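You operate a simulated robot arm through the tools that you are given. There is no shell and no other tool. Be economical: measure what you need, move in short steps, check, and stop when the job is done.

You are at the controls of a simulated two-armed robot. One attempt, no reset.

JOB
Seat-test the clamped valve on side A, then side B; water in the leak tube means RESEAT, else PASSED.
Fine: each side: stop between 11 and 15 bar, let it stand four seconds; drain before switching, opening the guard or the clamp; put it in that tray; leave the drain open. Set down upright: what you pick out.

The check looks at the end state, three seconds after you hand in, the way a careful person would. Anything else that was tipped, shoved, dropped, spilled or broken makes it a failure.

ROBOT AND FRAMES
Two 7-joint arms with two-finger parallel grippers on one trunk, on a base that drives. Base frame: it is fixed to the floor where the robot stands at the start and does not move with it; the origin is under the middle of the robot, x ahead of it, y to its left, z up; the surface under the hand at the start is at about z = 855. Lengths are in mm, angles in degrees, forces in N, time in s.
The left shoulder is at the start at [70, 188, 1273], the right one opposite. With the tool pointing down near the work surface each hand reaches from about 220 to 780 mm from the robot's upright axis, wherever it stands, measured 20 degrees to its own side. Places, roughly: ball valve [750, 1250, 1000]; black ball valve lever [700, 1200, 900]; blue ball valve lever [600, 100, 900]; clamp lever [700, 300, 900]; drain lever [500, 200, 900]; green ball valve lever [800, 1400, 900]; orange ball valve lever [700, 1400, 900]; pump plunger [500, 300, 1000]; red ball valve lever [800, 1200, 900]; selector lever [500, 100, 900]; splash guard [700, 100, 900]; yellow ball valve lever [800, 1100, 900]. Payload 3.91 kg a hand.
Tool frame (each hand has its own): the origin (TCP) lies between the finger pads and is the grasp point; the fingertips stand 30 mm ahead of it; z points along the fingers, y is the line along which they close. The gripper opens to 110 mm. The fingers are 20 mm wide and 10 mm thick; the gripper's body (48 by 112 mm) begins 55 mm behind the TCP.
Orientation is told as [roll, pitch, yaw] about the base's x, y, z axes, in that order, counted from this pose: with the fingers straight down and closing along the base's y, the tool's x points along the base's -x, its y along +y and its z along -z.

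CONTROLS
- The arms move only by the tool arm_command. It takes "left_targets", "right_targets" or both (then of equal length, played together; a hand with none holds still); each is text: rows parted by semicolons, each of 6 numbers parted by spaces: the shift along the tool's x, y, z in mm, then the turn, a rotation vector about the tool's x, y, z in rad. In form: tx ty tz wx wy wz; .... A call has 1 to 10 rows; each row is the pose to reach, as a shift and turn from the pose commanded when the call began, along the tool's axes at that moment. "left_gripper" and "right_gripper" are, for a hand that has rows, the gripper command, from -1 (shut) to 1 (fully open), values between in proportion, set as the call begins (left out, the last holds). Rows are played at 5 a second. More than 50 mm and 8.6 degrees between two rows, or a gripper value outside its range, and nothing of the call is played. Where a pose cannot be reached the arm comes as near as it can. A force on the tool above 70 N (or 10 N above the force at the start of the call, whichever is more), or a blocked arm, ends the call early, and 0.2 s more pass. Each finger travels about 72 mm/s and halts on what it meets, pressing with about 26 N; the grip force reading is that of the motor and also rises with nothing between the fingers. The clock runs only during rows and for 0.2 s after the last one: add rows that repeat a pose to give the fingers time. The reply holds the time, the measured pose of the TCP, the force on the tool along the base axes, the opening and the grip force, in the units named above and with some noise, with the torque about the TCP (base axes, N m) and any sound that the robot's microphone picked up.
- Cameras (640 x 400 px; columns grow to the right, rows downward): "scene" is now at [127.9, 32.1, 1492.2]; the picture's right is [0.36, -0.93, 0.00], its down [-0.60, -0.23, -0.77] and it looks along [0.71, 0.28, -0.64] (base axes); focal length 290 px, centre (320, 200). "left" rides on the left gripper at [72, -17, -103] in its tool frame; the picture's right is [0.23, 0.97, 0.00], its down [-0.76, 0.18, -0.62] and it looks along [-0.61, 0.14, 0.78] (tool axes); focal length 222 px, centre (320, 200). "right" rides on the right gripper at [72, 17, -103] in its tool frame; the picture's right is [-0.23, 0.97, 0.00], its down [-0.76, -0.18, -0.62] and it looks along [-0.61, -0.14, 0.78] (tool axes); focal length 222 px, centre (320, 200). There is no depth. A picture from a camera that has moved, and an enlarged one, comes with that camera's place and axes in the base frame and with its lens.
- snapshot(camera): a new picture of that camera. It takes no simulated time.
- slide_trunk(by): slides the trunk up (or, below 0, down) by that many mm; the arms and the scene camera ride with it, the base frame stays. It gives what a move gives, with no picture.
- base_move(legs): drives the robot by 1 to 6 legs, each [ahead, turn to the left] in mm and degrees, along the robot's own axes; the way and the turn of a leg run together, so that a leg with both is an arc; at most 1500 mm and 180 degrees a leg. The arms and the cameras ride along, it lands a little off, and it stops where it bumps. It gives what a move gives.
- head_to(pan, tilt): turns the head with the scene camera to pan (to the left, within 86 degrees either way) and tilt (down, from -29 to 69), counted from straight ahead of the robot. It gives what a move gives.
- inspect(camera, box): a new picture of the part [left, top, right, bottom] of that camera's present view, enlarged. It takes no simulated time.
- finish_job(): hands the job in; it is judged then, once.

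Go step by step. Nothing tells you exact positions but the pictures and the camera data: compare them with the known pose of the tool, close in by small moves and look again before you grip or let go. The budget is 120 turns and 88 pictures, counting those below and the enlarged ones. Unless the task says otherwise, let go and move clear before handing in, and close with one line.

The tools are called by a JSON object that holds its "name" and its "arguments". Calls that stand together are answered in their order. arm_command: Moves the arms, as the interface text tells. Its arguments: {"type":"object","properties":{"left_targets":{"type":"string"},"left_gripper":{"type":"number"},"right_targets":{"type":"string"},"right_gripper":{"type":"number"}},"required":[]} The other tools are called the same way: slide_trunk (by) slides the trunk up or down; base_move (legs) drives the base; head_to (pan, tilt) turns the head that bears the scene camera; snapshot (camera) takes a picture; inspect (camera, box) takes an enlarged picture of a part of a camera's view; finish_job () hands the job in.

At the start:

```text
clock: 0.0
left_ee_pos: [476.4, 414.8, 1246.8]
left_tcp_rot: [0.0, 0.0, 0.0]
left_wrist_force: [0.0, 0.3, -0.1]
left_wrist_torque: [0.0, 0.0, -0.01]
left_opening: 110.1
left_finger_force: 0.1
right_ee_pos: [454.1, -51.8, 1317.6]
right_tcp_rot: [-0.1, 0.0, 0.1]
right_wrist_force: [-0.5, -0.3, -0.3]
right_wrist_torque: [-0.03, -0.01, -0.01]
right_opening: 110.0
right_finger_force: 0.1
trunk travel left (down, up): [-783.0, 157.0]
robot x, y, heading: [1.4, -0.7, -0.2]
head pan, tilt: [21.2, 40.0]
```

scene: 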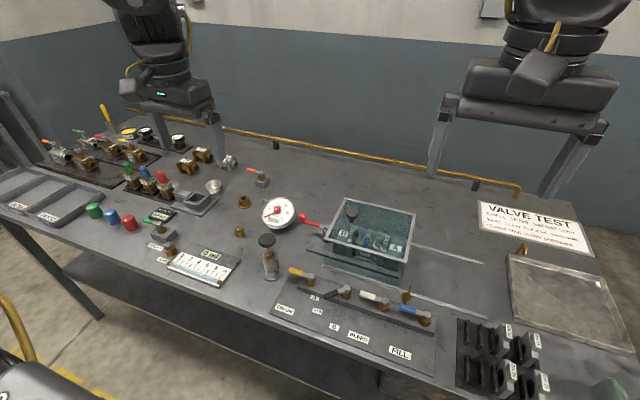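
right: 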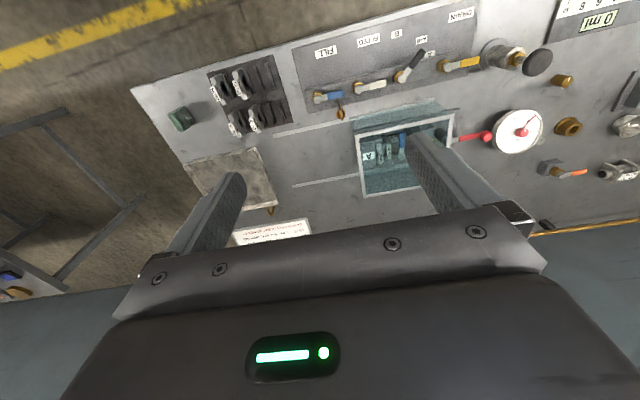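
left: 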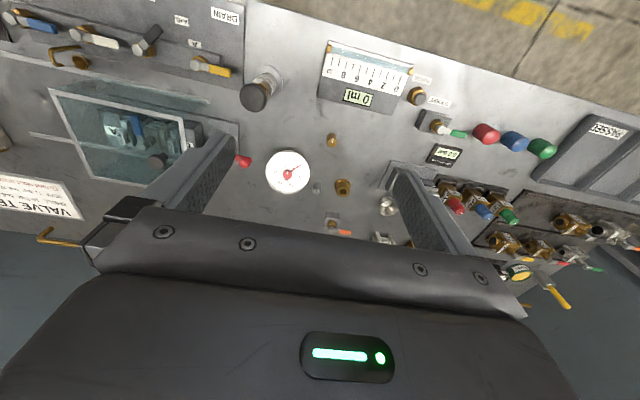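

I see the test bench: the guard box with a valve inside, lever plate (drain, A/B selector, bleed, fill), pump plunger, gauge and trays to the left. I'll look closer first.

{"name": "inspect", "arguments": {"camera": "scene", "box": [240, 180, 460, 370]}}

{"name": "inspect", "arguments": {"camera": "scene", "box": [470, 190, 610, 260]}}

{"name": "inspect", "arguments": {"camera": "scene", "box": [0, 100, 240, 290]}}

{"name": "inspect", "arguments": {"camera": "right", "box": [280, 0, 640, 230]}}

```text
2.11 times, centred on (350, 275) of scene
camera zoom: at [127.9, 32.1, 1492.2], right [0.36, -0.93, 0.0], down [-0.6, -0.23, -0.77], along [0.71, 0.28, -0.64], focal length 610 px, centre (257, 42)
```

zoom: 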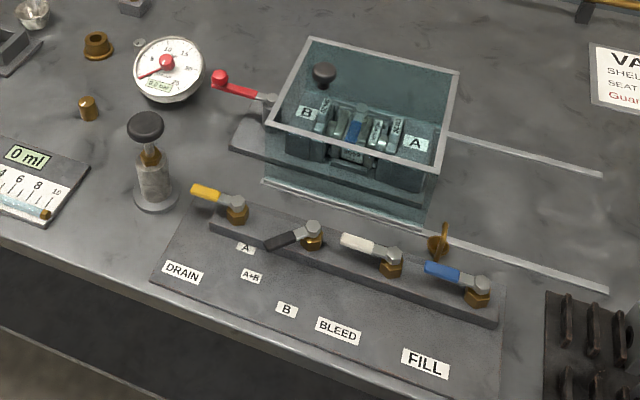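

```text
4.57 times, centred on (540, 225) of scene
camera zoom: at [127.9, 32.1, 1492.2], right [0.36, -0.93, 0.0], down [-0.6, -0.23, -0.77], along [0.71, 0.28, -0.64], focal length 1324 px, centre (-686, 86)
```

zoom: 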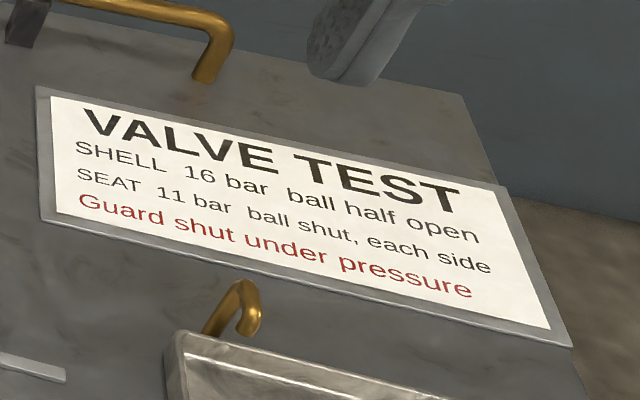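

```text
2.11 times, centred on (120, 195) of scene
camera zoom: at [127.9, 32.1, 1492.2], right [0.36, -0.93, 0.0], down [-0.6, -0.23, -0.77], along [0.71, 0.28, -0.64], focal length 610 px, centre (741, 210)
```

zoom: 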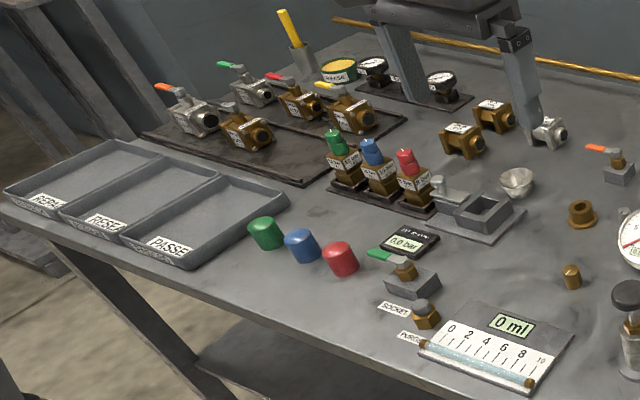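

```text
1.74 times, centred on (460, 115) of right
camera zoom: at [381.8, -34.0, 1420.8], right [0.23, 0.97, 0.0], down [0.76, -0.18, 0.62], along [0.61, -0.14, -0.78], focal length 386 px, centre (76, 348)
```

zoom: 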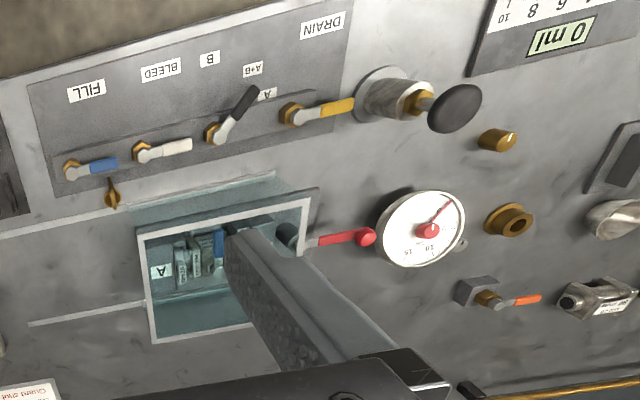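

Trays read REPAIR / RESEAT / PASSED (y≈1335/1195/1045). The selector seems to stand at A+B. I'll bring the right hand camera in to see the guard, valve and levers from closer.

{"name": "arm_command", "arguments": {"right_targets": "1 30 28 0 0 0; 2 60 57 0 0 0; 3 90 85 0 0 0; 4 120 113 0 0 0; 5 150 142 0 0 0; 6 178 170 0 0 0; 6 178 170 0 0 0"}}

{"name": "snapshot", "arguments": {"camera": "right"}}

```text
clock: 1.6
left_ee_pos: [478.3, 414.7, 1245.5]
left_tcp_rot: [0.0, 0.0, 0.0]
left_wrist_force: [-0.3, -0.1, 0.8]
left_wrist_torque: [0.03, 0.0, -0.02]
left_opening: 109.9
left_finger_force: 0.1
right_ee_pos: [482.0, 134.2, 1167.7]
right_tcp_rot: [0.0, 0.0, -0.1]
right_wrist_force: [0.0, 0.0, 0.1]
right_wrist_torque: [0.0, 0.01, 0.02]
right_opening: 110.0
right_finger_force: 0.0
right hand out of reach, approached as far as the arm can: row 1, 2, 3, 4, 5, 6, 7
trunk travel left (down, up): [-783.0, 157.0]
robot x, y, heading: [-0.3, 0.6, 0.2]
head pan, tilt: [21.2, 40.0]
```

```text
80 pictures are left
camera right: at [409.8, 150.8, 1272.6], right [0.23, 0.97, 0.0], down [0.76, -0.18, 0.62], along [0.61, -0.14, -0.78], focal length 222 px, centre (320, 200)
```

right: 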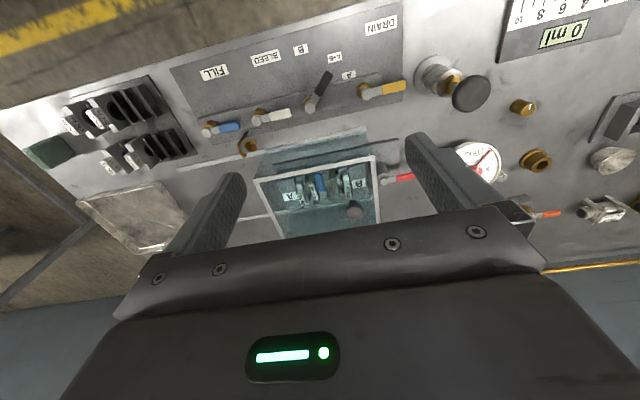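

{"name": "inspect", "arguments": {"camera": "right", "box": [240, 130, 400, 250]}}

{"name": "inspect", "arguments": {"camera": "right", "box": [170, 0, 410, 150]}}

{"name": "inspect", "arguments": {"camera": "scene", "box": [310, 190, 420, 290]}}

```text
3.33 times, centred on (320, 190) of right
camera zoom: at [409.8, 150.8, 1272.6], right [0.23, 0.97, 0.0], down [0.76, -0.18, 0.62], along [0.61, -0.14, -0.78], focal length 740 px, centre (320, 233)
```

zoom: 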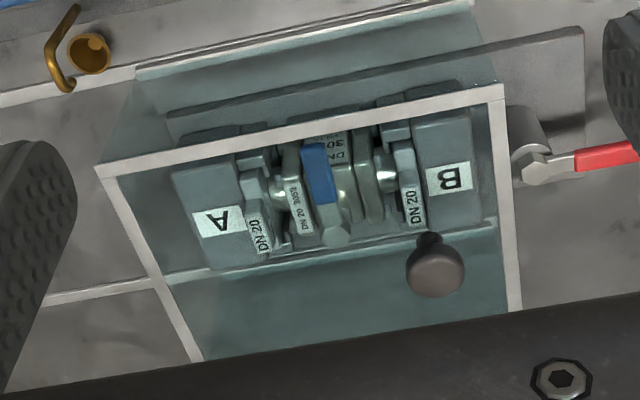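

```text
2.67 times, centred on (290, 75) of right
camera zoom: at [409.8, 150.8, 1272.6], right [0.23, 0.97, 0.0], down [0.76, -0.18, 0.62], along [0.61, -0.14, -0.78], focal length 592 px, centre (400, 533)
```

zoom: 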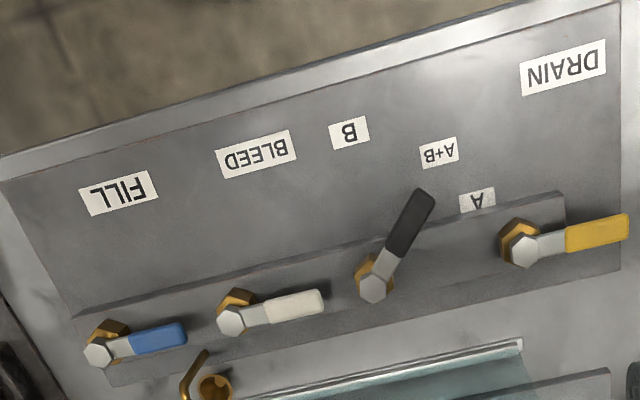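

```text
4.00 times, centred on (365, 240) of scene
camera zoom: at [128.4, 32.6, 1492.1], right [0.36, -0.93, 0.0], down [-0.6, -0.23, -0.77], along [0.71, 0.28, -0.64], focal length 1158 px, centre (140, 40)
```

zoom: 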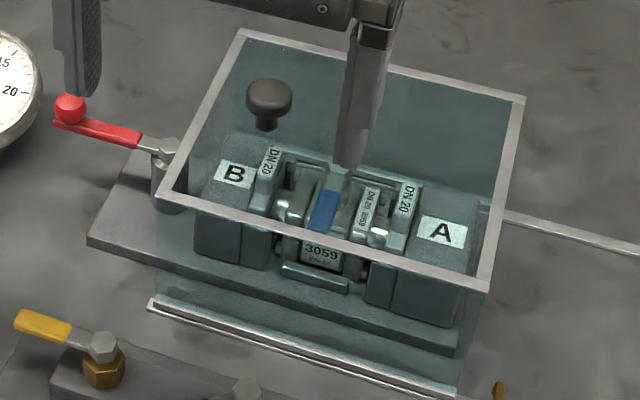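

{"name": "inspect", "arguments": {"camera": "left", "box": [230, 0, 470, 150]}}

{"name": "inspect", "arguments": {"camera": "left", "box": [230, 130, 400, 245]}}

```text
2.67 times, centred on (350, 75) of left
camera zoom: at [405.3, 398.6, 1349.5], right [-0.23, 0.97, 0.0], down [0.76, 0.18, 0.62], along [0.61, 0.14, -0.78], focal length 592 px, centre (240, 533)
```

zoom: 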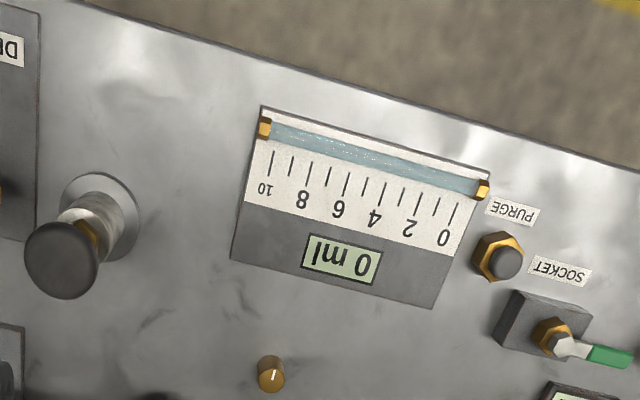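

```text
3.48 times, centred on (315, 188) of left
camera zoom: at [405.3, 398.6, 1349.5], right [-0.23, 0.97, 0.0], down [0.76, 0.18, 0.62], along [0.61, 0.14, -0.78], focal length 773 px, centre (337, 244)
```

zoom: 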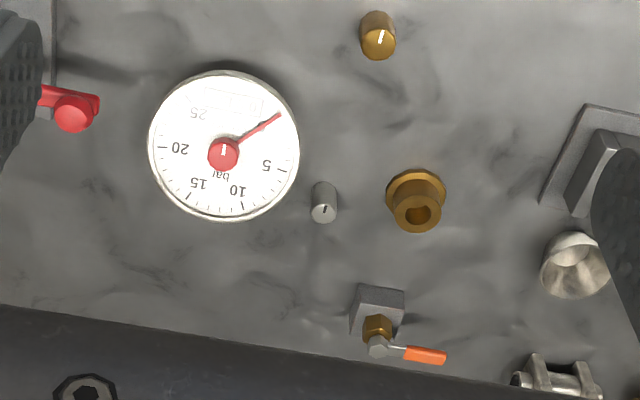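

Valve lever in the guard is across (shut), selector stands at A+B, gauge 0 and tube 0 ml. I'll pull the right hand back and bring the left hand, shut, down near the selector to push it to A.

{"name": "arm_command", "arguments": {"left_targets": "4 -30 30 0 0 0; 8 -62 60 0 0 0; 13 -95 92 0 0 0; 18 -130 123 0 0 0; 23 -165 154 0 0 0; 28 -200 185 0 0 0; 33 -234 216 0 0 0; 38 -265 246 0 0 0; 38 -265 246 0 0 0", "right_targets": "-1 -40 -30 0 0 0; -1 -80 -60 0 0 0; -1 -120 -90 0 0 0; -1 -150 -120 0 0 0; -1 -190 -140 0 0 0; -1 -210 -150 0 0 0; -1 -220 -160 0 0 0; -1 -220 -160 0 0 0; -1 -220 -160 0 0 0", "left_gripper": -1}}

{"name": "snapshot", "arguments": {"camera": "left"}}

{"name": "snapshot", "arguments": {"camera": "scene"}}

```text
clock: 3.6
left_ee_pos: [465.7, 243.0, 1035.3]
left_tcp_rot: [0.0, 0.1, 0.0]
left_wrist_force: [-0.8, 0.3, 0.3]
left_wrist_torque: [0.02, -0.01, 0.02]
left_opening: 0.0
left_finger_force: 25.9
left hand out of reach, approached as far as the arm can: row 5, 6, 7, 8, 9
right_ee_pos: [480.6, -88.3, 1327.3]
right_tcp_rot: [0.1, -0.1, -0.1]
right_wrist_force: [-0.7, 1.0, -0.3]
right_wrist_torque: [0.0, -0.01, -0.01]
right_opening: 110.1
right_finger_force: 0.0
right hand out of reach, approached as far as the arm can: row 1, 2, 3
trunk travel left (down, up): [-783.0, 157.0]
robot x, y, heading: [3.4, 2.5, 0.2]
head pan, tilt: [21.2, 40.0]
```

```text
74 pictures are left
camera left: at [392.7, 226.2, 1139.9], right [-0.23, 0.97, 0.0], down [0.76, 0.18, 0.62], along [0.61, 0.14, -0.78], focal length 222 px, centre (320, 200)
```

left: 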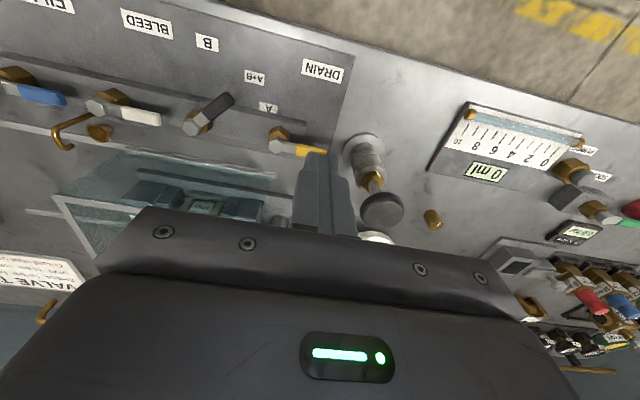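

```text
73 pictures are left
camera scene: at [128.7, 31.8, 1492.1], right [0.36, -0.93, 0.0], down [-0.6, -0.23, -0.77], along [0.71, 0.28, -0.64], focal length 290 px, centre (320, 200)
```

scene: 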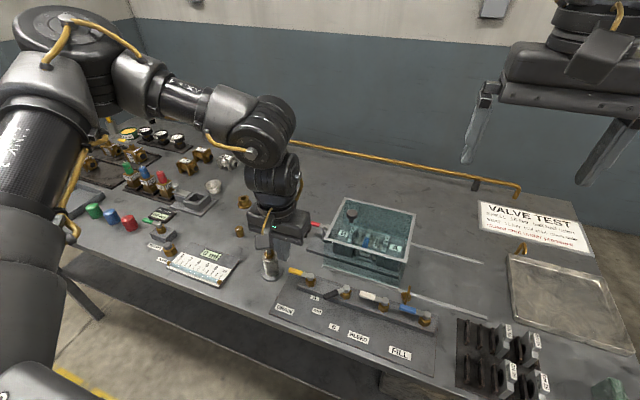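

The left arm is too folded there, so I'll back the base by 100 mm to give the arms room.

{"name": "base_move", "arguments": {"legs": [[-100, 0]]}}

```text
clock: 4.8
left_ee_pos: [366.3, 243.8, 1034.8]
left_tcp_rot: [-0.2, 0.1, 0.0]
left_wrist_force: [-0.3, 0.1, 0.2]
left_wrist_torque: [-0.03, 0.0, -0.04]
left_opening: 0.0
left_finger_force: 25.9
right_ee_pos: [382.5, -86.4, 1326.0]
right_tcp_rot: [0.0, 0.1, 0.1]
right_wrist_force: [-0.2, 0.2, 0.4]
right_wrist_torque: [-0.01, -0.01, 0.05]
right_opening: 110.1
right_finger_force: 0.2
trunk travel left (down, up): [-783.0, 157.0]
robot x, y, heading: [-100.4, 0.4, 0.1]
head pan, tilt: [21.2, 40.0]
```

{"name": "arm_command", "arguments": {"left_targets": "-25 -31 12 0 0 0; -50 -62 24 0 0 0; -74 -94 35 0 0 0; -74 -94 35 0 0 0"}}

```text
clock: 5.8
left_ee_pos: [380.1, 245.4, 1043.2]
left_tcp_rot: [-0.3, 0.2, 0.1]
left_wrist_force: [0.1, 0.1, -0.6]
left_wrist_torque: [-0.03, 0.0, 0.0]
left_opening: 0.0
left_finger_force: 25.8
left hand out of reach, approached as far as the arm can: row 1, 2, 3, 4
right_ee_pos: [381.0, -87.0, 1326.0]
right_tcp_rot: [0.0, 0.0, 0.1]
right_wrist_force: [-0.1, 0.2, 0.3]
right_wrist_torque: [0.03, -0.01, -0.01]
right_opening: 110.0
right_finger_force: 0.0
trunk travel left (down, up): [-783.0, 157.0]
robot x, y, heading: [-99.6, 0.8, 0.1]
head pan, tilt: [21.2, 40.0]
```

{"name": "arm_command", "arguments": {"left_targets": "-30 0 -20 0 0 0; -60 0 -20 0 0 0; -90 -20 -20 0 0 0; -120 -50 -10 0 0 0; -120 -80 -5 0 0 0; -100 -95 0 0 0 0; -60 -95 10 0 0 0; -60 -95 10 0 0 0"}}

```text
clock: 7.5
left_ee_pos: [391.8, 242.0, 1067.7]
left_tcp_rot: [-0.2, 0.1, 0.0]
left_wrist_force: [1.2, -0.1, 0.6]
left_wrist_torque: [0.01, 0.01, 0.04]
left_opening: 0.1
left_finger_force: 25.8
left hand out of reach, approached as far as the arm can: row 1, 2, 3, 4, 5, 6, 7, 8
right_ee_pos: [380.0, -86.9, 1326.2]
right_tcp_rot: [0.1, 0.0, 0.0]
right_wrist_force: [0.0, 0.7, -0.1]
right_wrist_torque: [-0.02, -0.01, 0.02]
right_opening: 110.0
right_finger_force: 0.0
trunk travel left (down, up): [-783.0, 157.0]
robot x, y, heading: [-99.7, 0.4, -0.1]
head pan, tilt: [21.2, 40.0]
```

The arm seems joint-limited here; raising the trunk should give it a more open posture. I'll raise it and try again.

{"name": "slide_trunk", "arguments": {"by": 150}}

{"name": "arm_command", "arguments": {"left_targets": "-20 0 30 0 0 0; -40 0 60 0 0 0; -50 -10 90 0 0 0; -50 -40 120 0 0 0; -50 -70 150 0 0 0; -50 -90 180 0 0 0; -50 -90 200 0 0 0"}}

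```text
clock: 9.3
left_ee_pos: [391.0, 243.7, 1218.6]
left_tcp_rot: [-0.2, 0.1, -0.1]
left_wrist_force: [0.4, 0.0, 0.6]
left_wrist_torque: [-0.02, -0.01, -0.01]
left_opening: 0.1
left_finger_force: 25.8
right_ee_pos: [380.7, -87.7, 1477.0]
right_tcp_rot: [0.0, 0.0, 0.0]
right_wrist_force: [-0.1, -1.1, 0.4]
right_wrist_torque: [0.03, -0.02, 0.01]
right_opening: 110.0
right_finger_force: 0.0
trunk travel left (down, up): [-933.0, 7.0]
robot x, y, heading: [-101.9, -0.3, 0.2]
head pan, tilt: [21.2, 40.0]
```

```text
clock: 10.9
left_ee_pos: [380.4, 279.8, 1136.7]
left_tcp_rot: [-0.3, 0.0, -0.1]
left_wrist_force: [-0.5, 0.8, 0.0]
left_wrist_torque: [-0.03, 0.0, 0.02]
left_opening: 0.1
left_finger_force: 25.9
left hand out of reach, approached as far as the arm can: row 1, 2, 3, 4, 5, 6, 7
right_ee_pos: [380.0, -86.8, 1476.8]
right_tcp_rot: [0.1, 0.0, 0.1]
right_wrist_force: [-0.3, -0.2, -0.7]
right_wrist_torque: [0.02, 0.01, 0.03]
right_opening: 109.9
right_finger_force: 0.0
trunk travel left (down, up): [-933.0, 7.0]
robot x, y, heading: [-100.7, 0.7, 0.1]
head pan, tilt: [21.2, 40.0]
```

{"name": "arm_command", "arguments": {"left_targets": "0 0 0 0 0 0.14; 0 0 0 0 0 0.28; 0 0 0 0 0 0.42; -20 -30 0 0 0 0.42; -40 -60 10 0 0 0.42; -60 -90 20 0 0 0.42; -60 -120 20 0 0 0.42; -60 -120 20 0 0 0.42"}}

```text
clock: 12.7
left_ee_pos: [386.5, 258.7, 1170.9]
left_tcp_rot: [-0.2, -0.2, -24.1]
left_wrist_force: [-0.5, -0.3, -0.2]
left_wrist_torque: [0.0, -0.02, 0.01]
left_opening: 0.0
left_finger_force: 26.2
left hand out of reach, approached as far as the arm can: row 4, 5, 6, 7, 8
right_ee_pos: [380.5, -87.0, 1476.6]
right_tcp_rot: [0.1, 0.0, 0.0]
right_wrist_force: [0.2, 0.2, -0.6]
right_wrist_torque: [-0.01, -0.05, 0.04]
right_opening: 110.0
right_finger_force: 0.0
trunk travel left (down, up): [-933.0, 7.0]
robot x, y, heading: [-100.9, 0.6, 0.2]
head pan, tilt: [21.2, 40.0]
```

{"name": "snapshot", "arguments": {"camera": "scene"}}

```text
72 pictures are left
camera scene: at [28.1, 32.0, 1642.2], right [0.36, -0.93, 0.0], down [-0.6, -0.23, -0.77], along [0.71, 0.28, -0.64], focal length 290 px, centre (320, 200)
```

scene: 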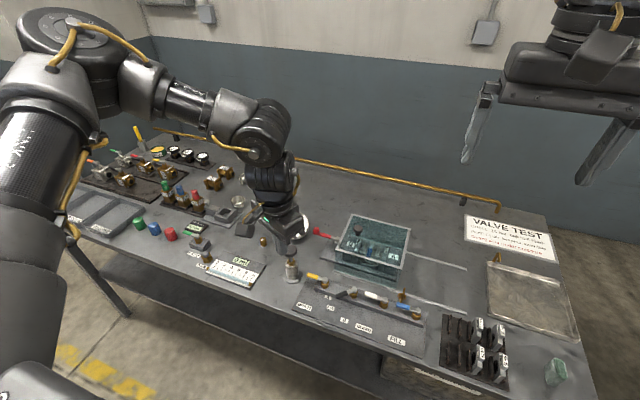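

{"name": "arm_command", "arguments": {"left_targets": "0 0 0 0 0 -0.14; 0 0 0 0 0 -0.28; 0 0 0 0 0 -0.42; 0 0 0 0 0 -0.42"}}

{"name": "arm_command", "arguments": {"left_targets": "-40 0 0 0 0 0; -80 0 0 0 0 0; -120 0 0 0 0 0; -160 0 0 0 0 0; -200 0 0 0 0 0; -200 0 0 0 0 0"}}

```text
clock: 13.7
left_ee_pos: [384.6, 263.7, 1173.8]
left_tcp_rot: [-0.3, 0.1, 0.1]
left_wrist_force: [-0.2, -0.3, -0.6]
left_wrist_torque: [-0.01, -0.02, 0.01]
left_opening: 0.0
left_finger_force: 25.9
right_ee_pos: [381.1, -86.5, 1477.1]
right_tcp_rot: [0.0, 0.0, 0.1]
right_wrist_force: [0.3, -0.1, 0.0]
right_wrist_torque: [0.0, 0.02, 0.02]
right_opening: 109.9
right_finger_force: 0.0
trunk travel left (down, up): [-933.0, 7.0]
robot x, y, heading: [-99.1, -2.5, -0.0]
head pan, tilt: [21.2, 40.0]
```

```text
clock: 15.1
left_ee_pos: [476.8, 324.1, 1206.4]
left_tcp_rot: [-0.2, 0.0, 0.1]
left_wrist_force: [-0.3, 0.0, 0.2]
left_wrist_torque: [0.01, 0.02, -0.02]
left_opening: 0.1
left_finger_force: 26.0
left hand out of reach, approached as far as the arm can: row 1, 2, 3, 4, 5, 6
right_ee_pos: [380.8, -87.0, 1476.8]
right_tcp_rot: [-0.1, -0.1, 0.1]
right_wrist_force: [-0.4, 0.5, 0.4]
right_wrist_torque: [0.0, 0.01, 0.01]
right_opening: 109.6
right_finger_force: 0.1
trunk travel left (down, up): [-933.0, 7.0]
robot x, y, heading: [-99.1, -2.9, 0.3]
head pan, tilt: [21.2, 40.0]
```

The left arm's posture keeps it in a wedge to the left; the right arm reaches inward much better. I'll shift the robot ~250 mm to +y so the right arm fronts the bench controls.

{"name": "base_move", "arguments": {"legs": [[0, 90], [260, 0], [0, -90], [40, 0]]}}

{"name": "slide_trunk", "arguments": {"by": -150}}

{"name": "head_to", "arguments": {"pan": -15, "tilt": 45}}

{"name": "snapshot", "arguments": {"camera": "scene"}}

```text
clock: 25.0
left_ee_pos: [502.6, 596.0, 1208.1]
left_tcp_rot: [-0.3, -0.3, 1.3]
left_wrist_force: [0.2, 0.8, -0.4]
left_wrist_torque: [-0.01, 0.0, 0.01]
left_opening: 0.0
left_finger_force: 25.5
right_ee_pos: [415.6, 182.4, 1479.4]
right_tcp_rot: [0.0, -0.3, 1.5]
right_wrist_force: [1.1, -0.2, 0.7]
right_wrist_torque: [0.05, 0.05, 0.01]
right_opening: 110.0
right_finger_force: 0.1
trunk travel left (down, up): [-933.0, 7.0]
robot x, y, heading: [-61.0, 258.6, 1.5]
head pan, tilt: [21.2, 40.0]
```

```text
clock: 26.8
left_ee_pos: [504.0, 595.3, 1058.4]
left_tcp_rot: [-0.2, -0.1, 1.4]
left_wrist_force: [0.8, -0.2, 0.5]
left_wrist_torque: [-0.02, 0.02, 0.0]
left_opening: 0.0
left_finger_force: 25.8
right_ee_pos: [417.8, 181.2, 1328.5]
right_tcp_rot: [0.0, -0.3, 1.5]
right_wrist_force: [0.5, -0.5, -0.5]
right_wrist_torque: [0.02, -0.02, 0.0]
right_opening: 110.1
right_finger_force: 0.0
trunk travel left (down, up): [-783.0, 157.0]
robot x, y, heading: [-55.8, 258.9, 1.5]
head pan, tilt: [21.2, 40.0]
```

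```text
clock: 27.8
left_ee_pos: [504.3, 596.0, 1058.3]
left_tcp_rot: [-0.4, -0.3, 1.4]
left_wrist_force: [-0.3, 0.1, 0.6]
left_wrist_torque: [0.01, -0.05, 0.03]
left_opening: 0.0
left_finger_force: 26.3
right_ee_pos: [415.8, 183.3, 1328.9]
right_tcp_rot: [0.0, -0.3, 1.5]
right_wrist_force: [0.7, 0.0, 0.8]
right_wrist_torque: [0.03, -0.02, -0.03]
right_opening: 110.0
right_finger_force: 0.0
trunk travel left (down, up): [-783.0, 157.0]
robot x, y, heading: [-60.0, 256.4, 1.6]
head pan, tilt: [-15.0, 45.0]
```

```text
71 pictures are left
camera scene: at [67.9, 241.4, 1485.0], right [-0.23, -0.97, 0.0], down [-0.69, 0.16, -0.71], along [0.69, -0.17, -0.71], focal length 290 px, centre (320, 200)
```

scene: 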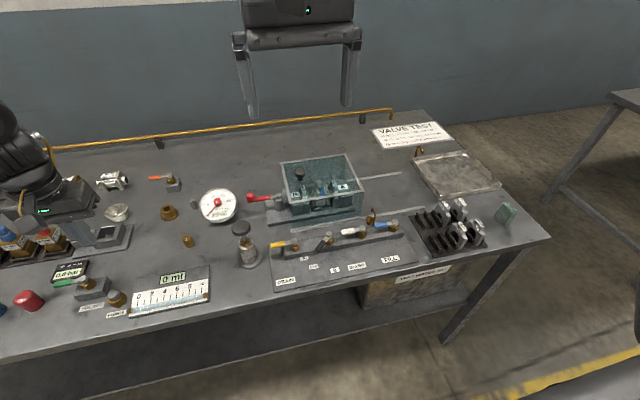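

{"name": "arm_command", "arguments": {"right_targets": "-4 -5 45 0 0 0; -8 -10 90 0 0 0; -12 -14 135 0 0 0; -15 -19 180 0 0 0; -18 -24 225 0 0 0; -21 -28 270 0 0 0; -23 -31 310 0 0 0; -24 -33 329 0 0 0; -24 -33 329 0 0 0", "right_gripper": -1}}

{"name": "snapshot", "arguments": {"camera": "right"}}

```text
clock: 29.8
left_ee_pos: [502.5, 596.3, 1058.4]
left_tcp_rot: [-0.3, -0.4, 1.3]
left_wrist_force: [0.7, -0.5, 0.0]
left_wrist_torque: [0.01, 0.03, 0.01]
left_opening: 0.0
left_finger_force: 26.4
right_ee_pos: [445.9, 150.5, 997.0]
right_tcp_rot: [0.0, -0.2, 1.7]
right_wrist_force: [-0.4, 1.5, -0.2]
right_wrist_torque: [-0.01, 0.01, 0.0]
right_opening: 0.0
right_finger_force: 25.9
right hand out of reach, approached as far as the arm can: row 2, 3, 4, 5, 6, 7, 8, 9
trunk travel left (down, up): [-783.0, 157.0]
robot x, y, heading: [-62.4, 261.7, 1.2]
head pan, tilt: [-15.0, 45.0]
```

```text
70 pictures are left
camera right: at [373.3, 163.3, 1101.8], right [0.2, 0.98, 0.0], down [0.76, -0.16, 0.63], along [0.61, -0.12, -0.78], focal length 222 px, centre (320, 200)
```

right: 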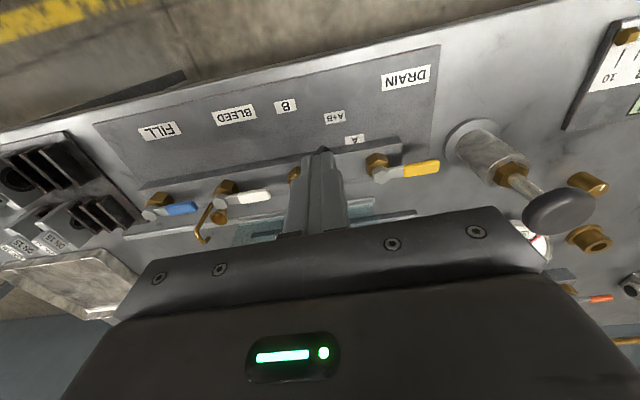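

{"name": "arm_command", "arguments": {"right_targets": "4 0 30 0 0 0; 6 0 50 0 0 0; 6 0 50 0 0 0"}}

{"name": "snapshot", "arguments": {"camera": "right"}}

{"name": "inspect", "arguments": {"camera": "scene", "box": [200, 150, 420, 300]}}

```text
clock: 30.6
left_ee_pos: [502.3, 596.5, 1059.3]
left_tcp_rot: [-0.3, -0.3, 1.4]
left_wrist_force: [0.3, -0.3, -0.5]
left_wrist_torque: [0.01, 0.01, -0.02]
left_opening: 0.1
left_finger_force: 26.5
right_ee_pos: [440.1, 149.8, 948.6]
right_tcp_rot: [-0.1, -0.3, 1.6]
right_wrist_force: [-0.3, 0.4, -1.1]
right_wrist_torque: [-0.01, -0.01, 0.02]
right_opening: 0.1
right_finger_force: 25.8
trunk travel left (down, up): [-783.0, 157.0]
robot x, y, heading: [-61.9, 253.1, 1.4]
head pan, tilt: [-15.0, 45.0]
```

```text
69 pictures are left
camera right: at [366.6, 165.0, 1052.6], right [0.2, 0.98, 0.0], down [0.76, -0.16, 0.63], along [0.61, -0.12, -0.78], focal length 222 px, centre (320, 200)
```

right: 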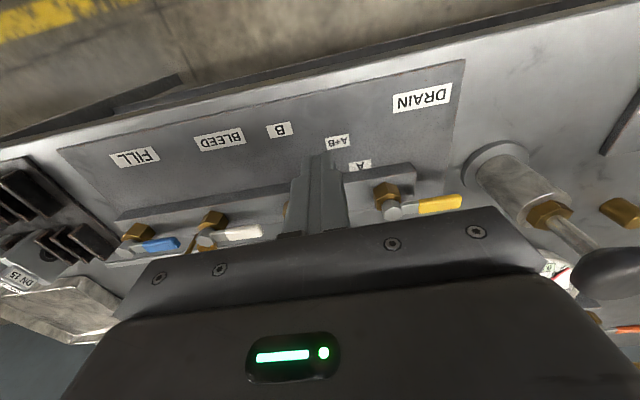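

```text
2.67 times, centred on (310, 225) of scene
camera zoom: at [67.3, 241.5, 1485.0], right [-0.23, -0.97, 0.0], down [-0.69, 0.17, -0.71], along [0.69, -0.17, -0.71], focal length 772 px, centre (347, 133)
```

zoom: 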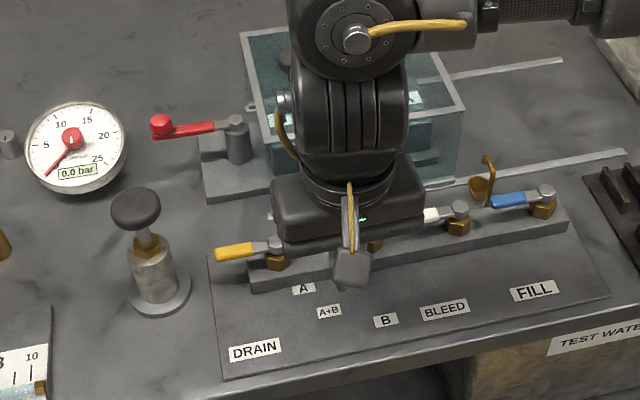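

{"name": "arm_command", "arguments": {"right_targets": "0 0 20 0 0 0; 2 0 35 0 0 0; 2 0 35 0 0 0"}}

{"name": "inspect", "arguments": {"camera": "right", "box": [200, 80, 440, 250]}}

```text
clock: 31.4
left_ee_pos: [502.5, 594.6, 1058.0]
left_tcp_rot: [-0.3, -0.2, 1.4]
left_wrist_force: [0.0, 0.0, 0.4]
left_wrist_torque: [0.02, 0.0, 0.03]
left_opening: 0.0
left_finger_force: 25.8
right_ee_pos: [438.8, 149.9, 913.5]
right_tcp_rot: [0.0, -0.3, 1.4]
right_wrist_force: [-0.2, 0.6, 0.4]
right_wrist_torque: [-0.01, 0.0, -0.02]
right_opening: 0.0
right_finger_force: 25.9
trunk travel left (down, up): [-783.0, 157.0]
robot x, y, heading: [-58.5, 261.2, 1.2]
head pan, tilt: [-15.0, 45.0]
```

```text
2.35 times, centred on (320, 165) of right
camera zoom: at [364.6, 165.2, 1017.4], right [0.2, 0.98, 0.0], down [0.76, -0.16, 0.63], along [0.61, -0.12, -0.78], focal length 523 px, centre (320, 282)
```

zoom: 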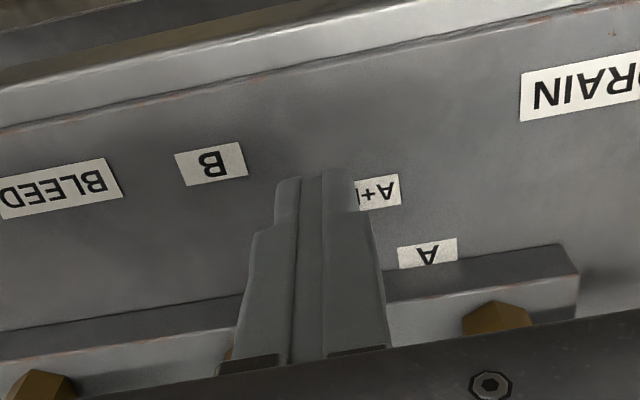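

{"name": "arm_command", "arguments": {"right_targets": "-12 0 0 0 0 0; -24 0 0 0 0 0; -34 0 0 0 0 0; -44 0 0 0 0 0; -52 0 0 0 0 0; -60 0 0 0 0 0; -60 0 0 0 0 0"}}

{"name": "inspect", "arguments": {"camera": "scene", "box": [200, 150, 420, 300]}}

{"name": "snapshot", "arguments": {"camera": "right"}}

```text
clock: 33.0
left_ee_pos: [499.7, 595.8, 1060.2]
left_tcp_rot: [-0.3, -0.4, 1.3]
left_wrist_force: [-0.7, 0.5, -0.5]
left_wrist_torque: [0.0, 0.04, 0.01]
left_opening: 0.0
left_finger_force: 26.0
right_ee_pos: [492.4, 150.0, 916.1]
right_tcp_rot: [0.0, -0.2, 1.6]
right_wrist_force: [-25.6, 1.9, -6.4]
right_wrist_torque: [0.14, 0.47, -0.02]
right_opening: 0.0
right_finger_force: 26.2
trunk travel left (down, up): [-783.0, 157.0]
robot x, y, heading: [-60.7, 257.6, 1.2]
head pan, tilt: [-15.0, 45.0]
```

```text
2.67 times, centred on (310, 225) of scene
camera zoom: at [63.5, 241.4, 1485.2], right [-0.23, -0.97, 0.0], down [-0.69, 0.17, -0.71], along [0.69, -0.17, -0.71], focal length 772 px, centre (347, 133)
```

zoom: 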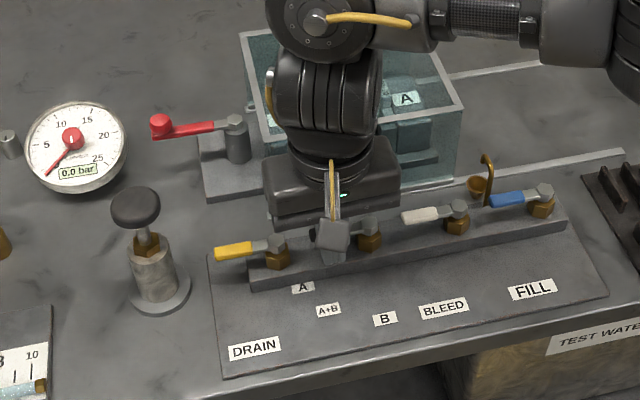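

```text
65 pictures are left
camera right: at [419.1, 165.4, 1019.5], right [0.2, 0.98, 0.0], down [0.77, -0.16, 0.62], along [0.61, -0.12, -0.78], focal length 222 px, centre (320, 200)
```

right: 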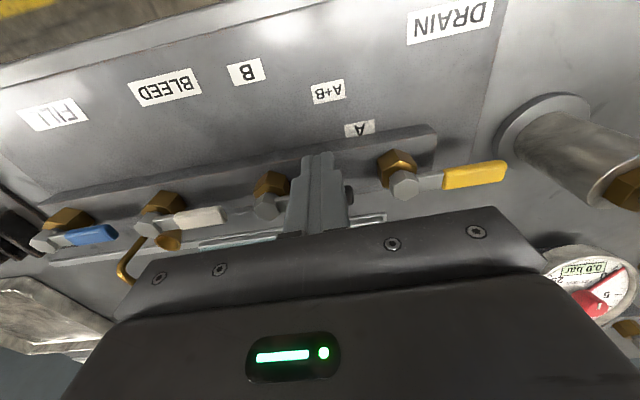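

Selector now lines up with A. I'll back off, rise and go above the pump plunger.

{"name": "arm_command", "arguments": {"right_targets": "15 0 0 0 0 0; 20 0 -40 0 0 0; 20 0 -85 0 0 0; 15 0 -130 0 0 0; 10 40 -155 0 0 0; 5 80 -165 0 0 0; 0 120 -165 0 0 0; -5 158 -165 0 0 0; -5 158 -165 0 0 0"}}

{"name": "snapshot", "arguments": {"camera": "right"}}

{"name": "inspect", "arguments": {"camera": "scene", "box": [120, 150, 420, 320]}}

```text
clock: 35.0
left_ee_pos: [504.7, 595.5, 1057.9]
left_tcp_rot: [-0.1, -0.2, 1.3]
left_wrist_force: [0.4, -0.2, -0.4]
left_wrist_torque: [0.01, -0.02, 0.03]
left_opening: 0.0
left_finger_force: 26.1
right_ee_pos: [500.8, 308.5, 1082.6]
right_tcp_rot: [0.1, -0.3, 1.4]
right_wrist_force: [-0.7, -0.8, 1.0]
right_wrist_torque: [0.02, 0.02, 0.03]
right_opening: 0.1
right_finger_force: 26.2
trunk travel left (down, up): [-783.0, 157.0]
robot x, y, heading: [-61.9, 257.5, 1.6]
head pan, tilt: [-15.0, 45.0]
```

```text
64 pictures are left
camera right: at [426.9, 322.8, 1185.7], right [0.2, 0.98, 0.0], down [0.76, -0.16, 0.63], along [0.61, -0.12, -0.78], focal length 222 px, centre (320, 200)
```

right: 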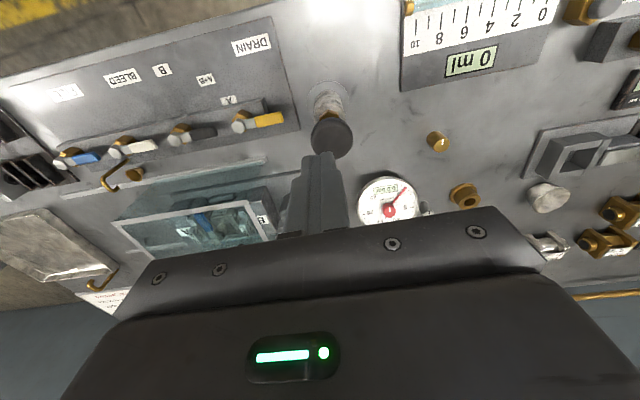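

```text
2.13 times, centred on (270, 235) of scene
camera zoom: at [68.0, 240.1, 1484.9], right [-0.23, -0.97, 0.0], down [-0.69, 0.17, -0.71], along [0.69, -0.17, -0.71], focal length 618 px, centre (427, 125)
```

zoom: 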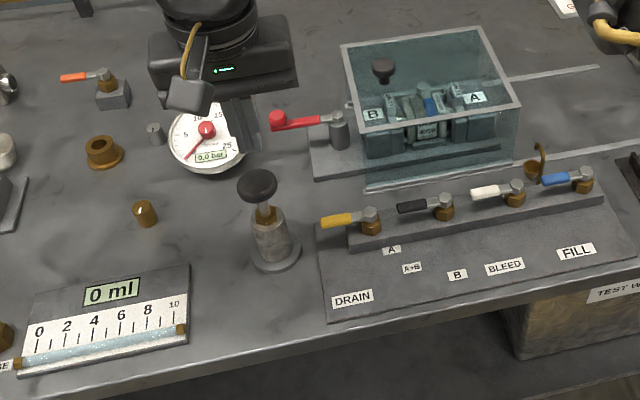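

{"name": "arm_command", "arguments": {"right_targets": "-5 4 20 0 0 0; -10 9 45 0 0 0; -10 9 55 0 0 0; -10 9 60 0 0 0; -10 9 60 0 0 0"}}

{"name": "inspect", "arguments": {"camera": "scene", "box": [120, 150, 420, 320]}}

```text
clock: 36.2
left_ee_pos: [503.6, 595.5, 1059.0]
left_tcp_rot: [-0.3, -0.3, 1.4]
left_wrist_force: [0.5, 0.3, 0.2]
left_wrist_torque: [0.0, -0.02, 0.02]
left_opening: 0.0
left_finger_force: 26.0
right_ee_pos: [509.5, 318.2, 1020.7]
right_tcp_rot: [0.0, -0.3, 1.6]
right_wrist_force: [0.5, -0.9, 0.8]
right_wrist_torque: [0.01, 0.0, 0.02]
right_opening: 0.0
right_finger_force: 25.6
trunk travel left (down, up): [-783.0, 157.0]
robot x, y, heading: [-60.9, 254.7, 1.5]
head pan, tilt: [-15.0, 45.0]
```

```text
2.13 times, centred on (270, 235) of scene
camera zoom: at [67.8, 241.3, 1484.9], right [-0.23, -0.97, 0.0], down [-0.69, 0.17, -0.71], along [0.69, -0.17, -0.71], focal length 618 px, centre (427, 125)
```

zoom: 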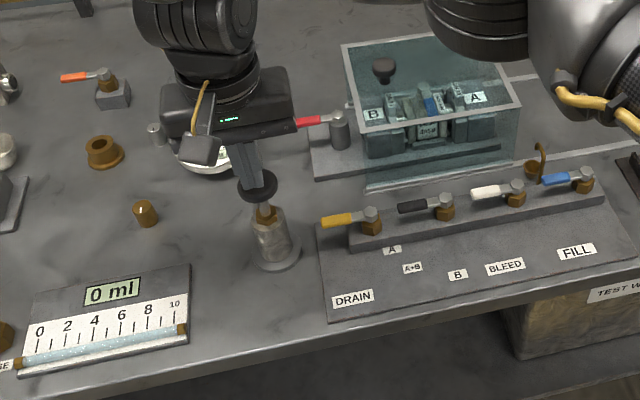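

{"name": "arm_command", "arguments": {"right_targets": "0 0 8 0 0 0; 0 0 16 0 0 0; 0 0 24 0 0 0; 0 0 30 0 0 0; 0 0 30 0 0 0"}}

{"name": "inspect", "arguments": {"camera": "scene", "box": [120, 150, 420, 320]}}

{"name": "snapshot", "arguments": {"camera": "right"}}

```text
clock: 37.4
left_ee_pos: [503.5, 595.6, 1058.8]
left_tcp_rot: [-0.3, -0.3, 1.3]
left_wrist_force: [-0.4, 0.3, -0.4]
left_wrist_torque: [-0.01, 0.03, -0.01]
left_opening: 0.2
left_finger_force: 25.6
right_ee_pos: [508.9, 318.5, 991.9]
right_tcp_rot: [0.0, -0.4, 1.5]
right_wrist_force: [-0.3, 0.9, 5.7]
right_wrist_torque: [0.01, -0.1, -0.05]
right_opening: 0.2
right_finger_force: 26.1
trunk travel left (down, up): [-783.0, 157.0]
robot x, y, heading: [-59.5, 256.3, 1.8]
head pan, tilt: [-15.0, 45.0]
```

```text
2.13 times, centred on (270, 235) of scene
camera zoom: at [66.9, 241.4, 1485.1], right [-0.23, -0.97, 0.0], down [-0.69, 0.17, -0.71], along [0.69, -0.17, -0.71], focal length 618 px, centre (427, 125)
```

zoom: 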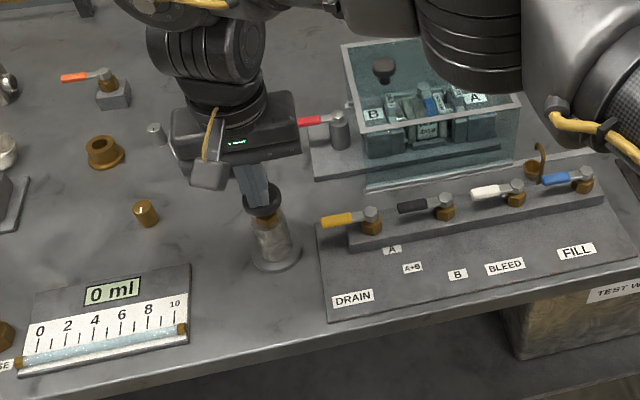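

```text
60 pictures are left
camera right: at [435.0, 332.6, 1094.6], right [0.2, 0.98, 0.0], down [0.76, -0.16, 0.63], along [0.62, -0.13, -0.78], focal length 222 px, centre (320, 200)
```

right: 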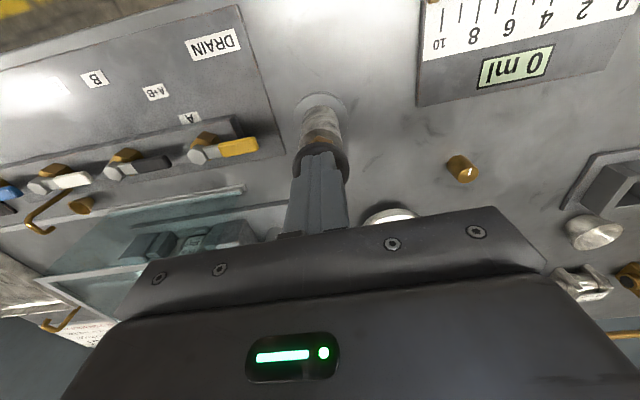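

{"name": "arm_command", "arguments": {"right_targets": "0 0 6 0 0 0; 0 0 12 0 0 0; 0 0 18 0 0 0; 0 0 18 0 0 0"}}

{"name": "arm_command", "arguments": {"right_targets": "0 0 -20 0 0 0; 0 0 -40 0 0 0; 0 0 -70 0 0 0; 0 0 -110 0 0 0; 0 0 -110 0 0 0"}}

{"name": "inspect", "arguments": {"camera": "scene", "box": [120, 150, 420, 320]}}

```text
clock: 38.4
left_ee_pos: [499.9, 594.5, 1060.8]
left_tcp_rot: [-0.2, -0.7, 1.4]
left_wrist_force: [0.2, 0.7, 0.8]
left_wrist_torque: [0.0, 0.01, 0.01]
left_opening: 0.0
left_finger_force: 26.1
right_ee_pos: [507.9, 317.4, 982.5]
right_tcp_rot: [0.4, -1.2, 1.4]
right_wrist_force: [-12.3, -4.8, 33.8]
right_wrist_torque: [-0.17, 0.54, -0.03]
right_opening: 0.0
right_finger_force: 26.2
trunk travel left (down, up): [-783.0, 157.0]
robot x, y, heading: [-59.4, 260.6, 1.3]
head pan, tilt: [-15.0, 45.0]
stopped in row 4 (right hand): the force on the tool passed its limit at 71 N (the readings are from after the stop); the commanded pose is now the measured one
```

```text
clock: 39.6
left_ee_pos: [503.8, 596.5, 1058.3]
left_tcp_rot: [-0.3, -0.3, 1.3]
left_wrist_force: [0.4, -0.2, 0.7]
left_wrist_torque: [-0.02, 0.02, 0.0]
left_opening: 0.0
left_finger_force: 25.9
right_ee_pos: [511.4, 318.8, 1087.4]
right_tcp_rot: [0.2, -0.9, 1.4]
right_wrist_force: [-0.2, 0.0, 0.1]
right_wrist_torque: [0.05, 0.01, -0.01]
right_opening: 0.0
right_finger_force: 25.7
trunk travel left (down, up): [-783.0, 157.0]
robot x, y, heading: [-61.2, 257.9, 1.3]
head pan, tilt: [-15.0, 45.0]
```

```text
2.13 times, centred on (270, 235) of scene
camera zoom: at [68.2, 241.1, 1484.9], right [-0.23, -0.97, 0.0], down [-0.69, 0.17, -0.71], along [0.69, -0.17, -0.71], focal length 618 px, centre (427, 125)
```

zoom: 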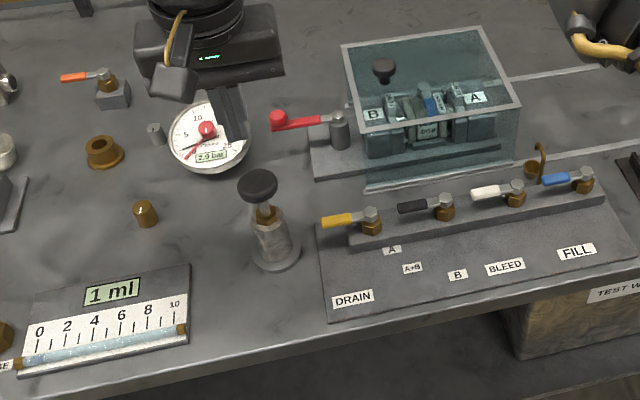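

One stroke gave about 2.9 bar and 1 ml in the leak tube. Two more strokes, then look.

{"name": "arm_command", "arguments": {"right_targets": "0 0 45 0 0 0; 0 0 75 0 0 0; 0 0 92 0 0 0; 0 0 104 0 0 0; 0 0 85 0 0 0; 0 0 68 0 0 0; 0 0 88 0 0 0; 0 0 104 0 0 0; 0 0 80 0 0 0; 0 0 40 0 0 0"}}

{"name": "inspect", "arguments": {"camera": "scene", "box": [120, 170, 300, 310]}}

```text
clock: 41.8
left_ee_pos: [502.3, 595.1, 1058.5]
left_tcp_rot: [-0.3, -0.3, 1.3]
left_wrist_force: [-0.7, -0.2, -0.5]
left_wrist_torque: [-0.01, -0.02, 0.0]
left_opening: 0.0
left_finger_force: 26.0
right_ee_pos: [511.6, 320.0, 1047.2]
right_tcp_rot: [0.2, -1.0, 1.4]
right_wrist_force: [0.3, 0.2, 0.5]
right_wrist_torque: [0.04, -0.03, 0.0]
right_opening: 0.0
right_finger_force: 25.8
trunk travel left (down, up): [-783.0, 157.0]
robot x, y, heading: [-59.4, 260.9, 1.4]
head pan, tilt: [-15.0, 45.0]
```

```text
2.86 times, centred on (210, 240) of scene
camera zoom: at [66.5, 241.6, 1484.9], right [-0.23, -0.97, 0.0], down [-0.69, 0.17, -0.71], along [0.69, -0.17, -0.71], focal length 827 px, centre (634, 86)
```

zoom: 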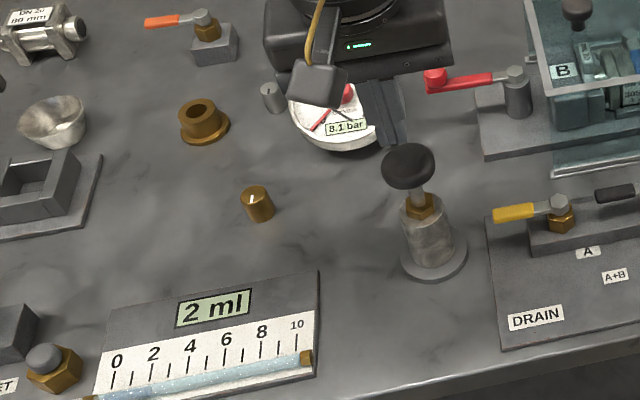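

8.1 bar; two more strokes should bring about 13.

{"name": "arm_command", "arguments": {"right_targets": "0 0 25 0 0 0; 0 0 50 0 0 0; 0 0 64 0 0 0; 0 0 45 0 0 0; 0 0 28 0 0 0; 0 0 48 0 0 0; 0 0 64 0 0 0; 0 0 40 0 0 0; 0 0 0 0 0 0; 0 0 -10 0 0 0"}}

{"name": "inspect", "arguments": {"camera": "scene", "box": [120, 170, 300, 310]}}

```text
clock: 44.0
left_ee_pos: [503.5, 595.8, 1058.3]
left_tcp_rot: [-0.3, -0.3, 1.3]
left_wrist_force: [-0.5, 0.9, -0.3]
left_wrist_torque: [0.01, 0.0, -0.04]
left_opening: 0.2
left_finger_force: 25.9
right_ee_pos: [511.3, 315.9, 1060.2]
right_tcp_rot: [0.3, -1.0, 1.4]
right_wrist_force: [-0.1, 0.2, 0.0]
right_wrist_torque: [-0.01, 0.0, -0.02]
right_opening: 0.0
right_finger_force: 26.1
trunk travel left (down, up): [-783.0, 157.0]
robot x, y, heading: [-60.0, 261.4, 1.6]
head pan, tilt: [-15.0, 45.0]
```

```text
2.86 times, centred on (210, 240) of scene
camera zoom: at [67.8, 241.3, 1484.9], right [-0.23, -0.97, 0.0], down [-0.69, 0.17, -0.71], along [0.69, -0.17, -0.71], focal length 827 px, centre (634, 86)
```

zoom: 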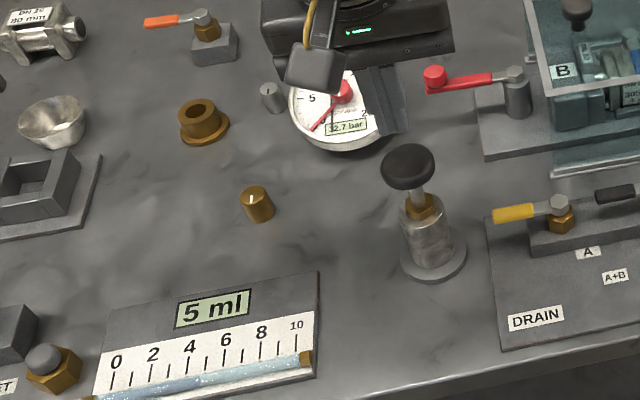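

{"name": "arm_command", "arguments": {"right_targets": "0 0 -30 0 0 0; 0 -30 -60 0 0 0; 0 -60 -60 0 0 0; 0 -90 -60 0 0 0; 0 -90 -60 0 0 0"}}

{"name": "inspect", "arguments": {"camera": "scene", "box": [180, 180, 260, 230]}}

```text
clock: 45.2
left_ee_pos: [503.1, 595.9, 1059.0]
left_tcp_rot: [-0.3, -0.3, 1.2]
left_wrist_force: [0.4, 0.3, -0.2]
left_wrist_torque: [-0.05, 0.0, 0.02]
left_opening: 0.2
left_finger_force: 26.0
right_ee_pos: [510.5, 228.1, 1117.8]
right_tcp_rot: [0.2, -0.9, 1.3]
right_wrist_force: [0.6, 0.6, -0.8]
right_wrist_torque: [-0.01, 0.0, 0.01]
right_opening: 0.1
right_finger_force: 25.9
trunk travel left (down, up): [-783.0, 157.0]
robot x, y, heading: [-62.2, 255.2, 1.5]
head pan, tilt: [-15.0, 45.0]
```

```text
8.00 times, centred on (220, 205) of scene
camera zoom: at [67.5, 242.0, 1485.0], right [-0.23, -0.97, 0.0], down [-0.69, 0.17, -0.71], along [0.69, -0.17, -0.71], focal length 2316 px, centre (1120, 160)
```

zoom: 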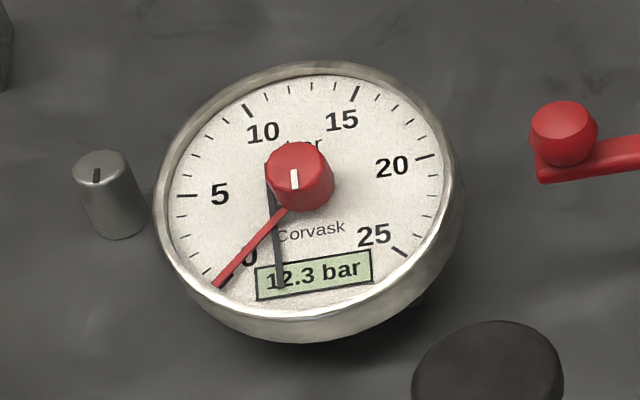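

12.3 bar on side A, falling slowly with water in the tube (5 ml): side A leaks. While it stands, I bring the fingers to the far side of the drain lever.

{"name": "arm_command", "arguments": {"right_targets": "-5 5 0 0 0 0.13; -10 10 0 0 0 0.26; -18 16 0 0 0 0.39; -28 22 0 0 0 0.524; -28 22 40 0 0 0.524; -28 22 80 0 0 0.524; -28 22 118 0 0 0.524; -28 22 118 0 0 0.524; -28 22 118 0 0 0.524"}}

{"name": "snapshot", "arguments": {"camera": "right"}}

{"name": "snapshot", "arguments": {"camera": "scene"}}

```text
clock: 47.2
left_ee_pos: [503.8, 596.7, 1057.3]
left_tcp_rot: [-0.4, -0.3, 1.4]
left_wrist_force: [0.7, 0.5, -0.4]
left_wrist_torque: [0.0, 0.01, -0.04]
left_opening: 0.0
left_finger_force: 26.0
right_ee_pos: [561.6, 256.7, 999.6]
right_tcp_rot: [0.7, -0.7, -28.6]
right_wrist_force: [0.5, 0.0, -0.3]
right_wrist_torque: [-0.01, -0.01, -0.01]
right_opening: 0.0
right_finger_force: 26.1
right hand out of reach, approached as far as the arm can: row 2, 3, 4, 5, 6, 7, 8, 9
trunk travel left (down, up): [-783.0, 157.0]
robot x, y, heading: [-62.4, 258.0, 1.4]
head pan, tilt: [-15.0, 45.0]
```

```text
55 pictures are left
camera right: at [504.7, 305.9, 1101.9], right [0.66, 0.75, 0.01], down [0.57, -0.52, 0.63], along [0.48, -0.41, -0.78], focal length 222 px, centre (320, 200)
```

right: 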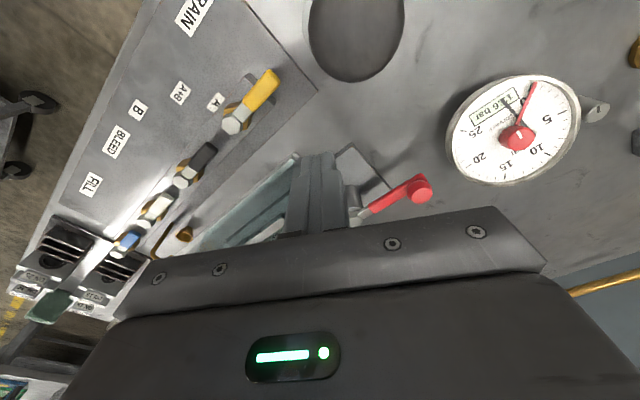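

```text
54 pictures are left
camera scene: at [67.7, 243.4, 1485.0], right [-0.23, -0.97, 0.0], down [-0.69, 0.16, -0.71], along [0.69, -0.17, -0.71], focal length 290 px, centre (320, 200)
```

scene: 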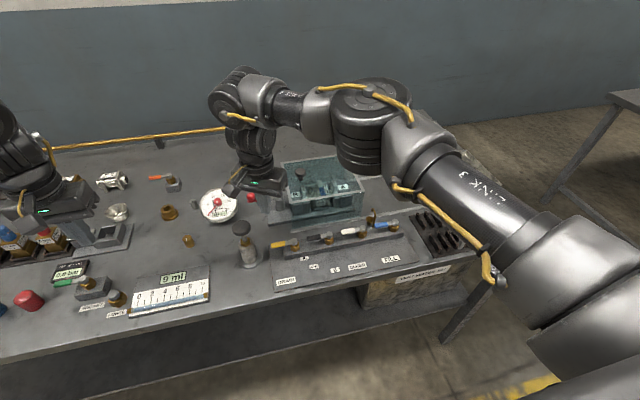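

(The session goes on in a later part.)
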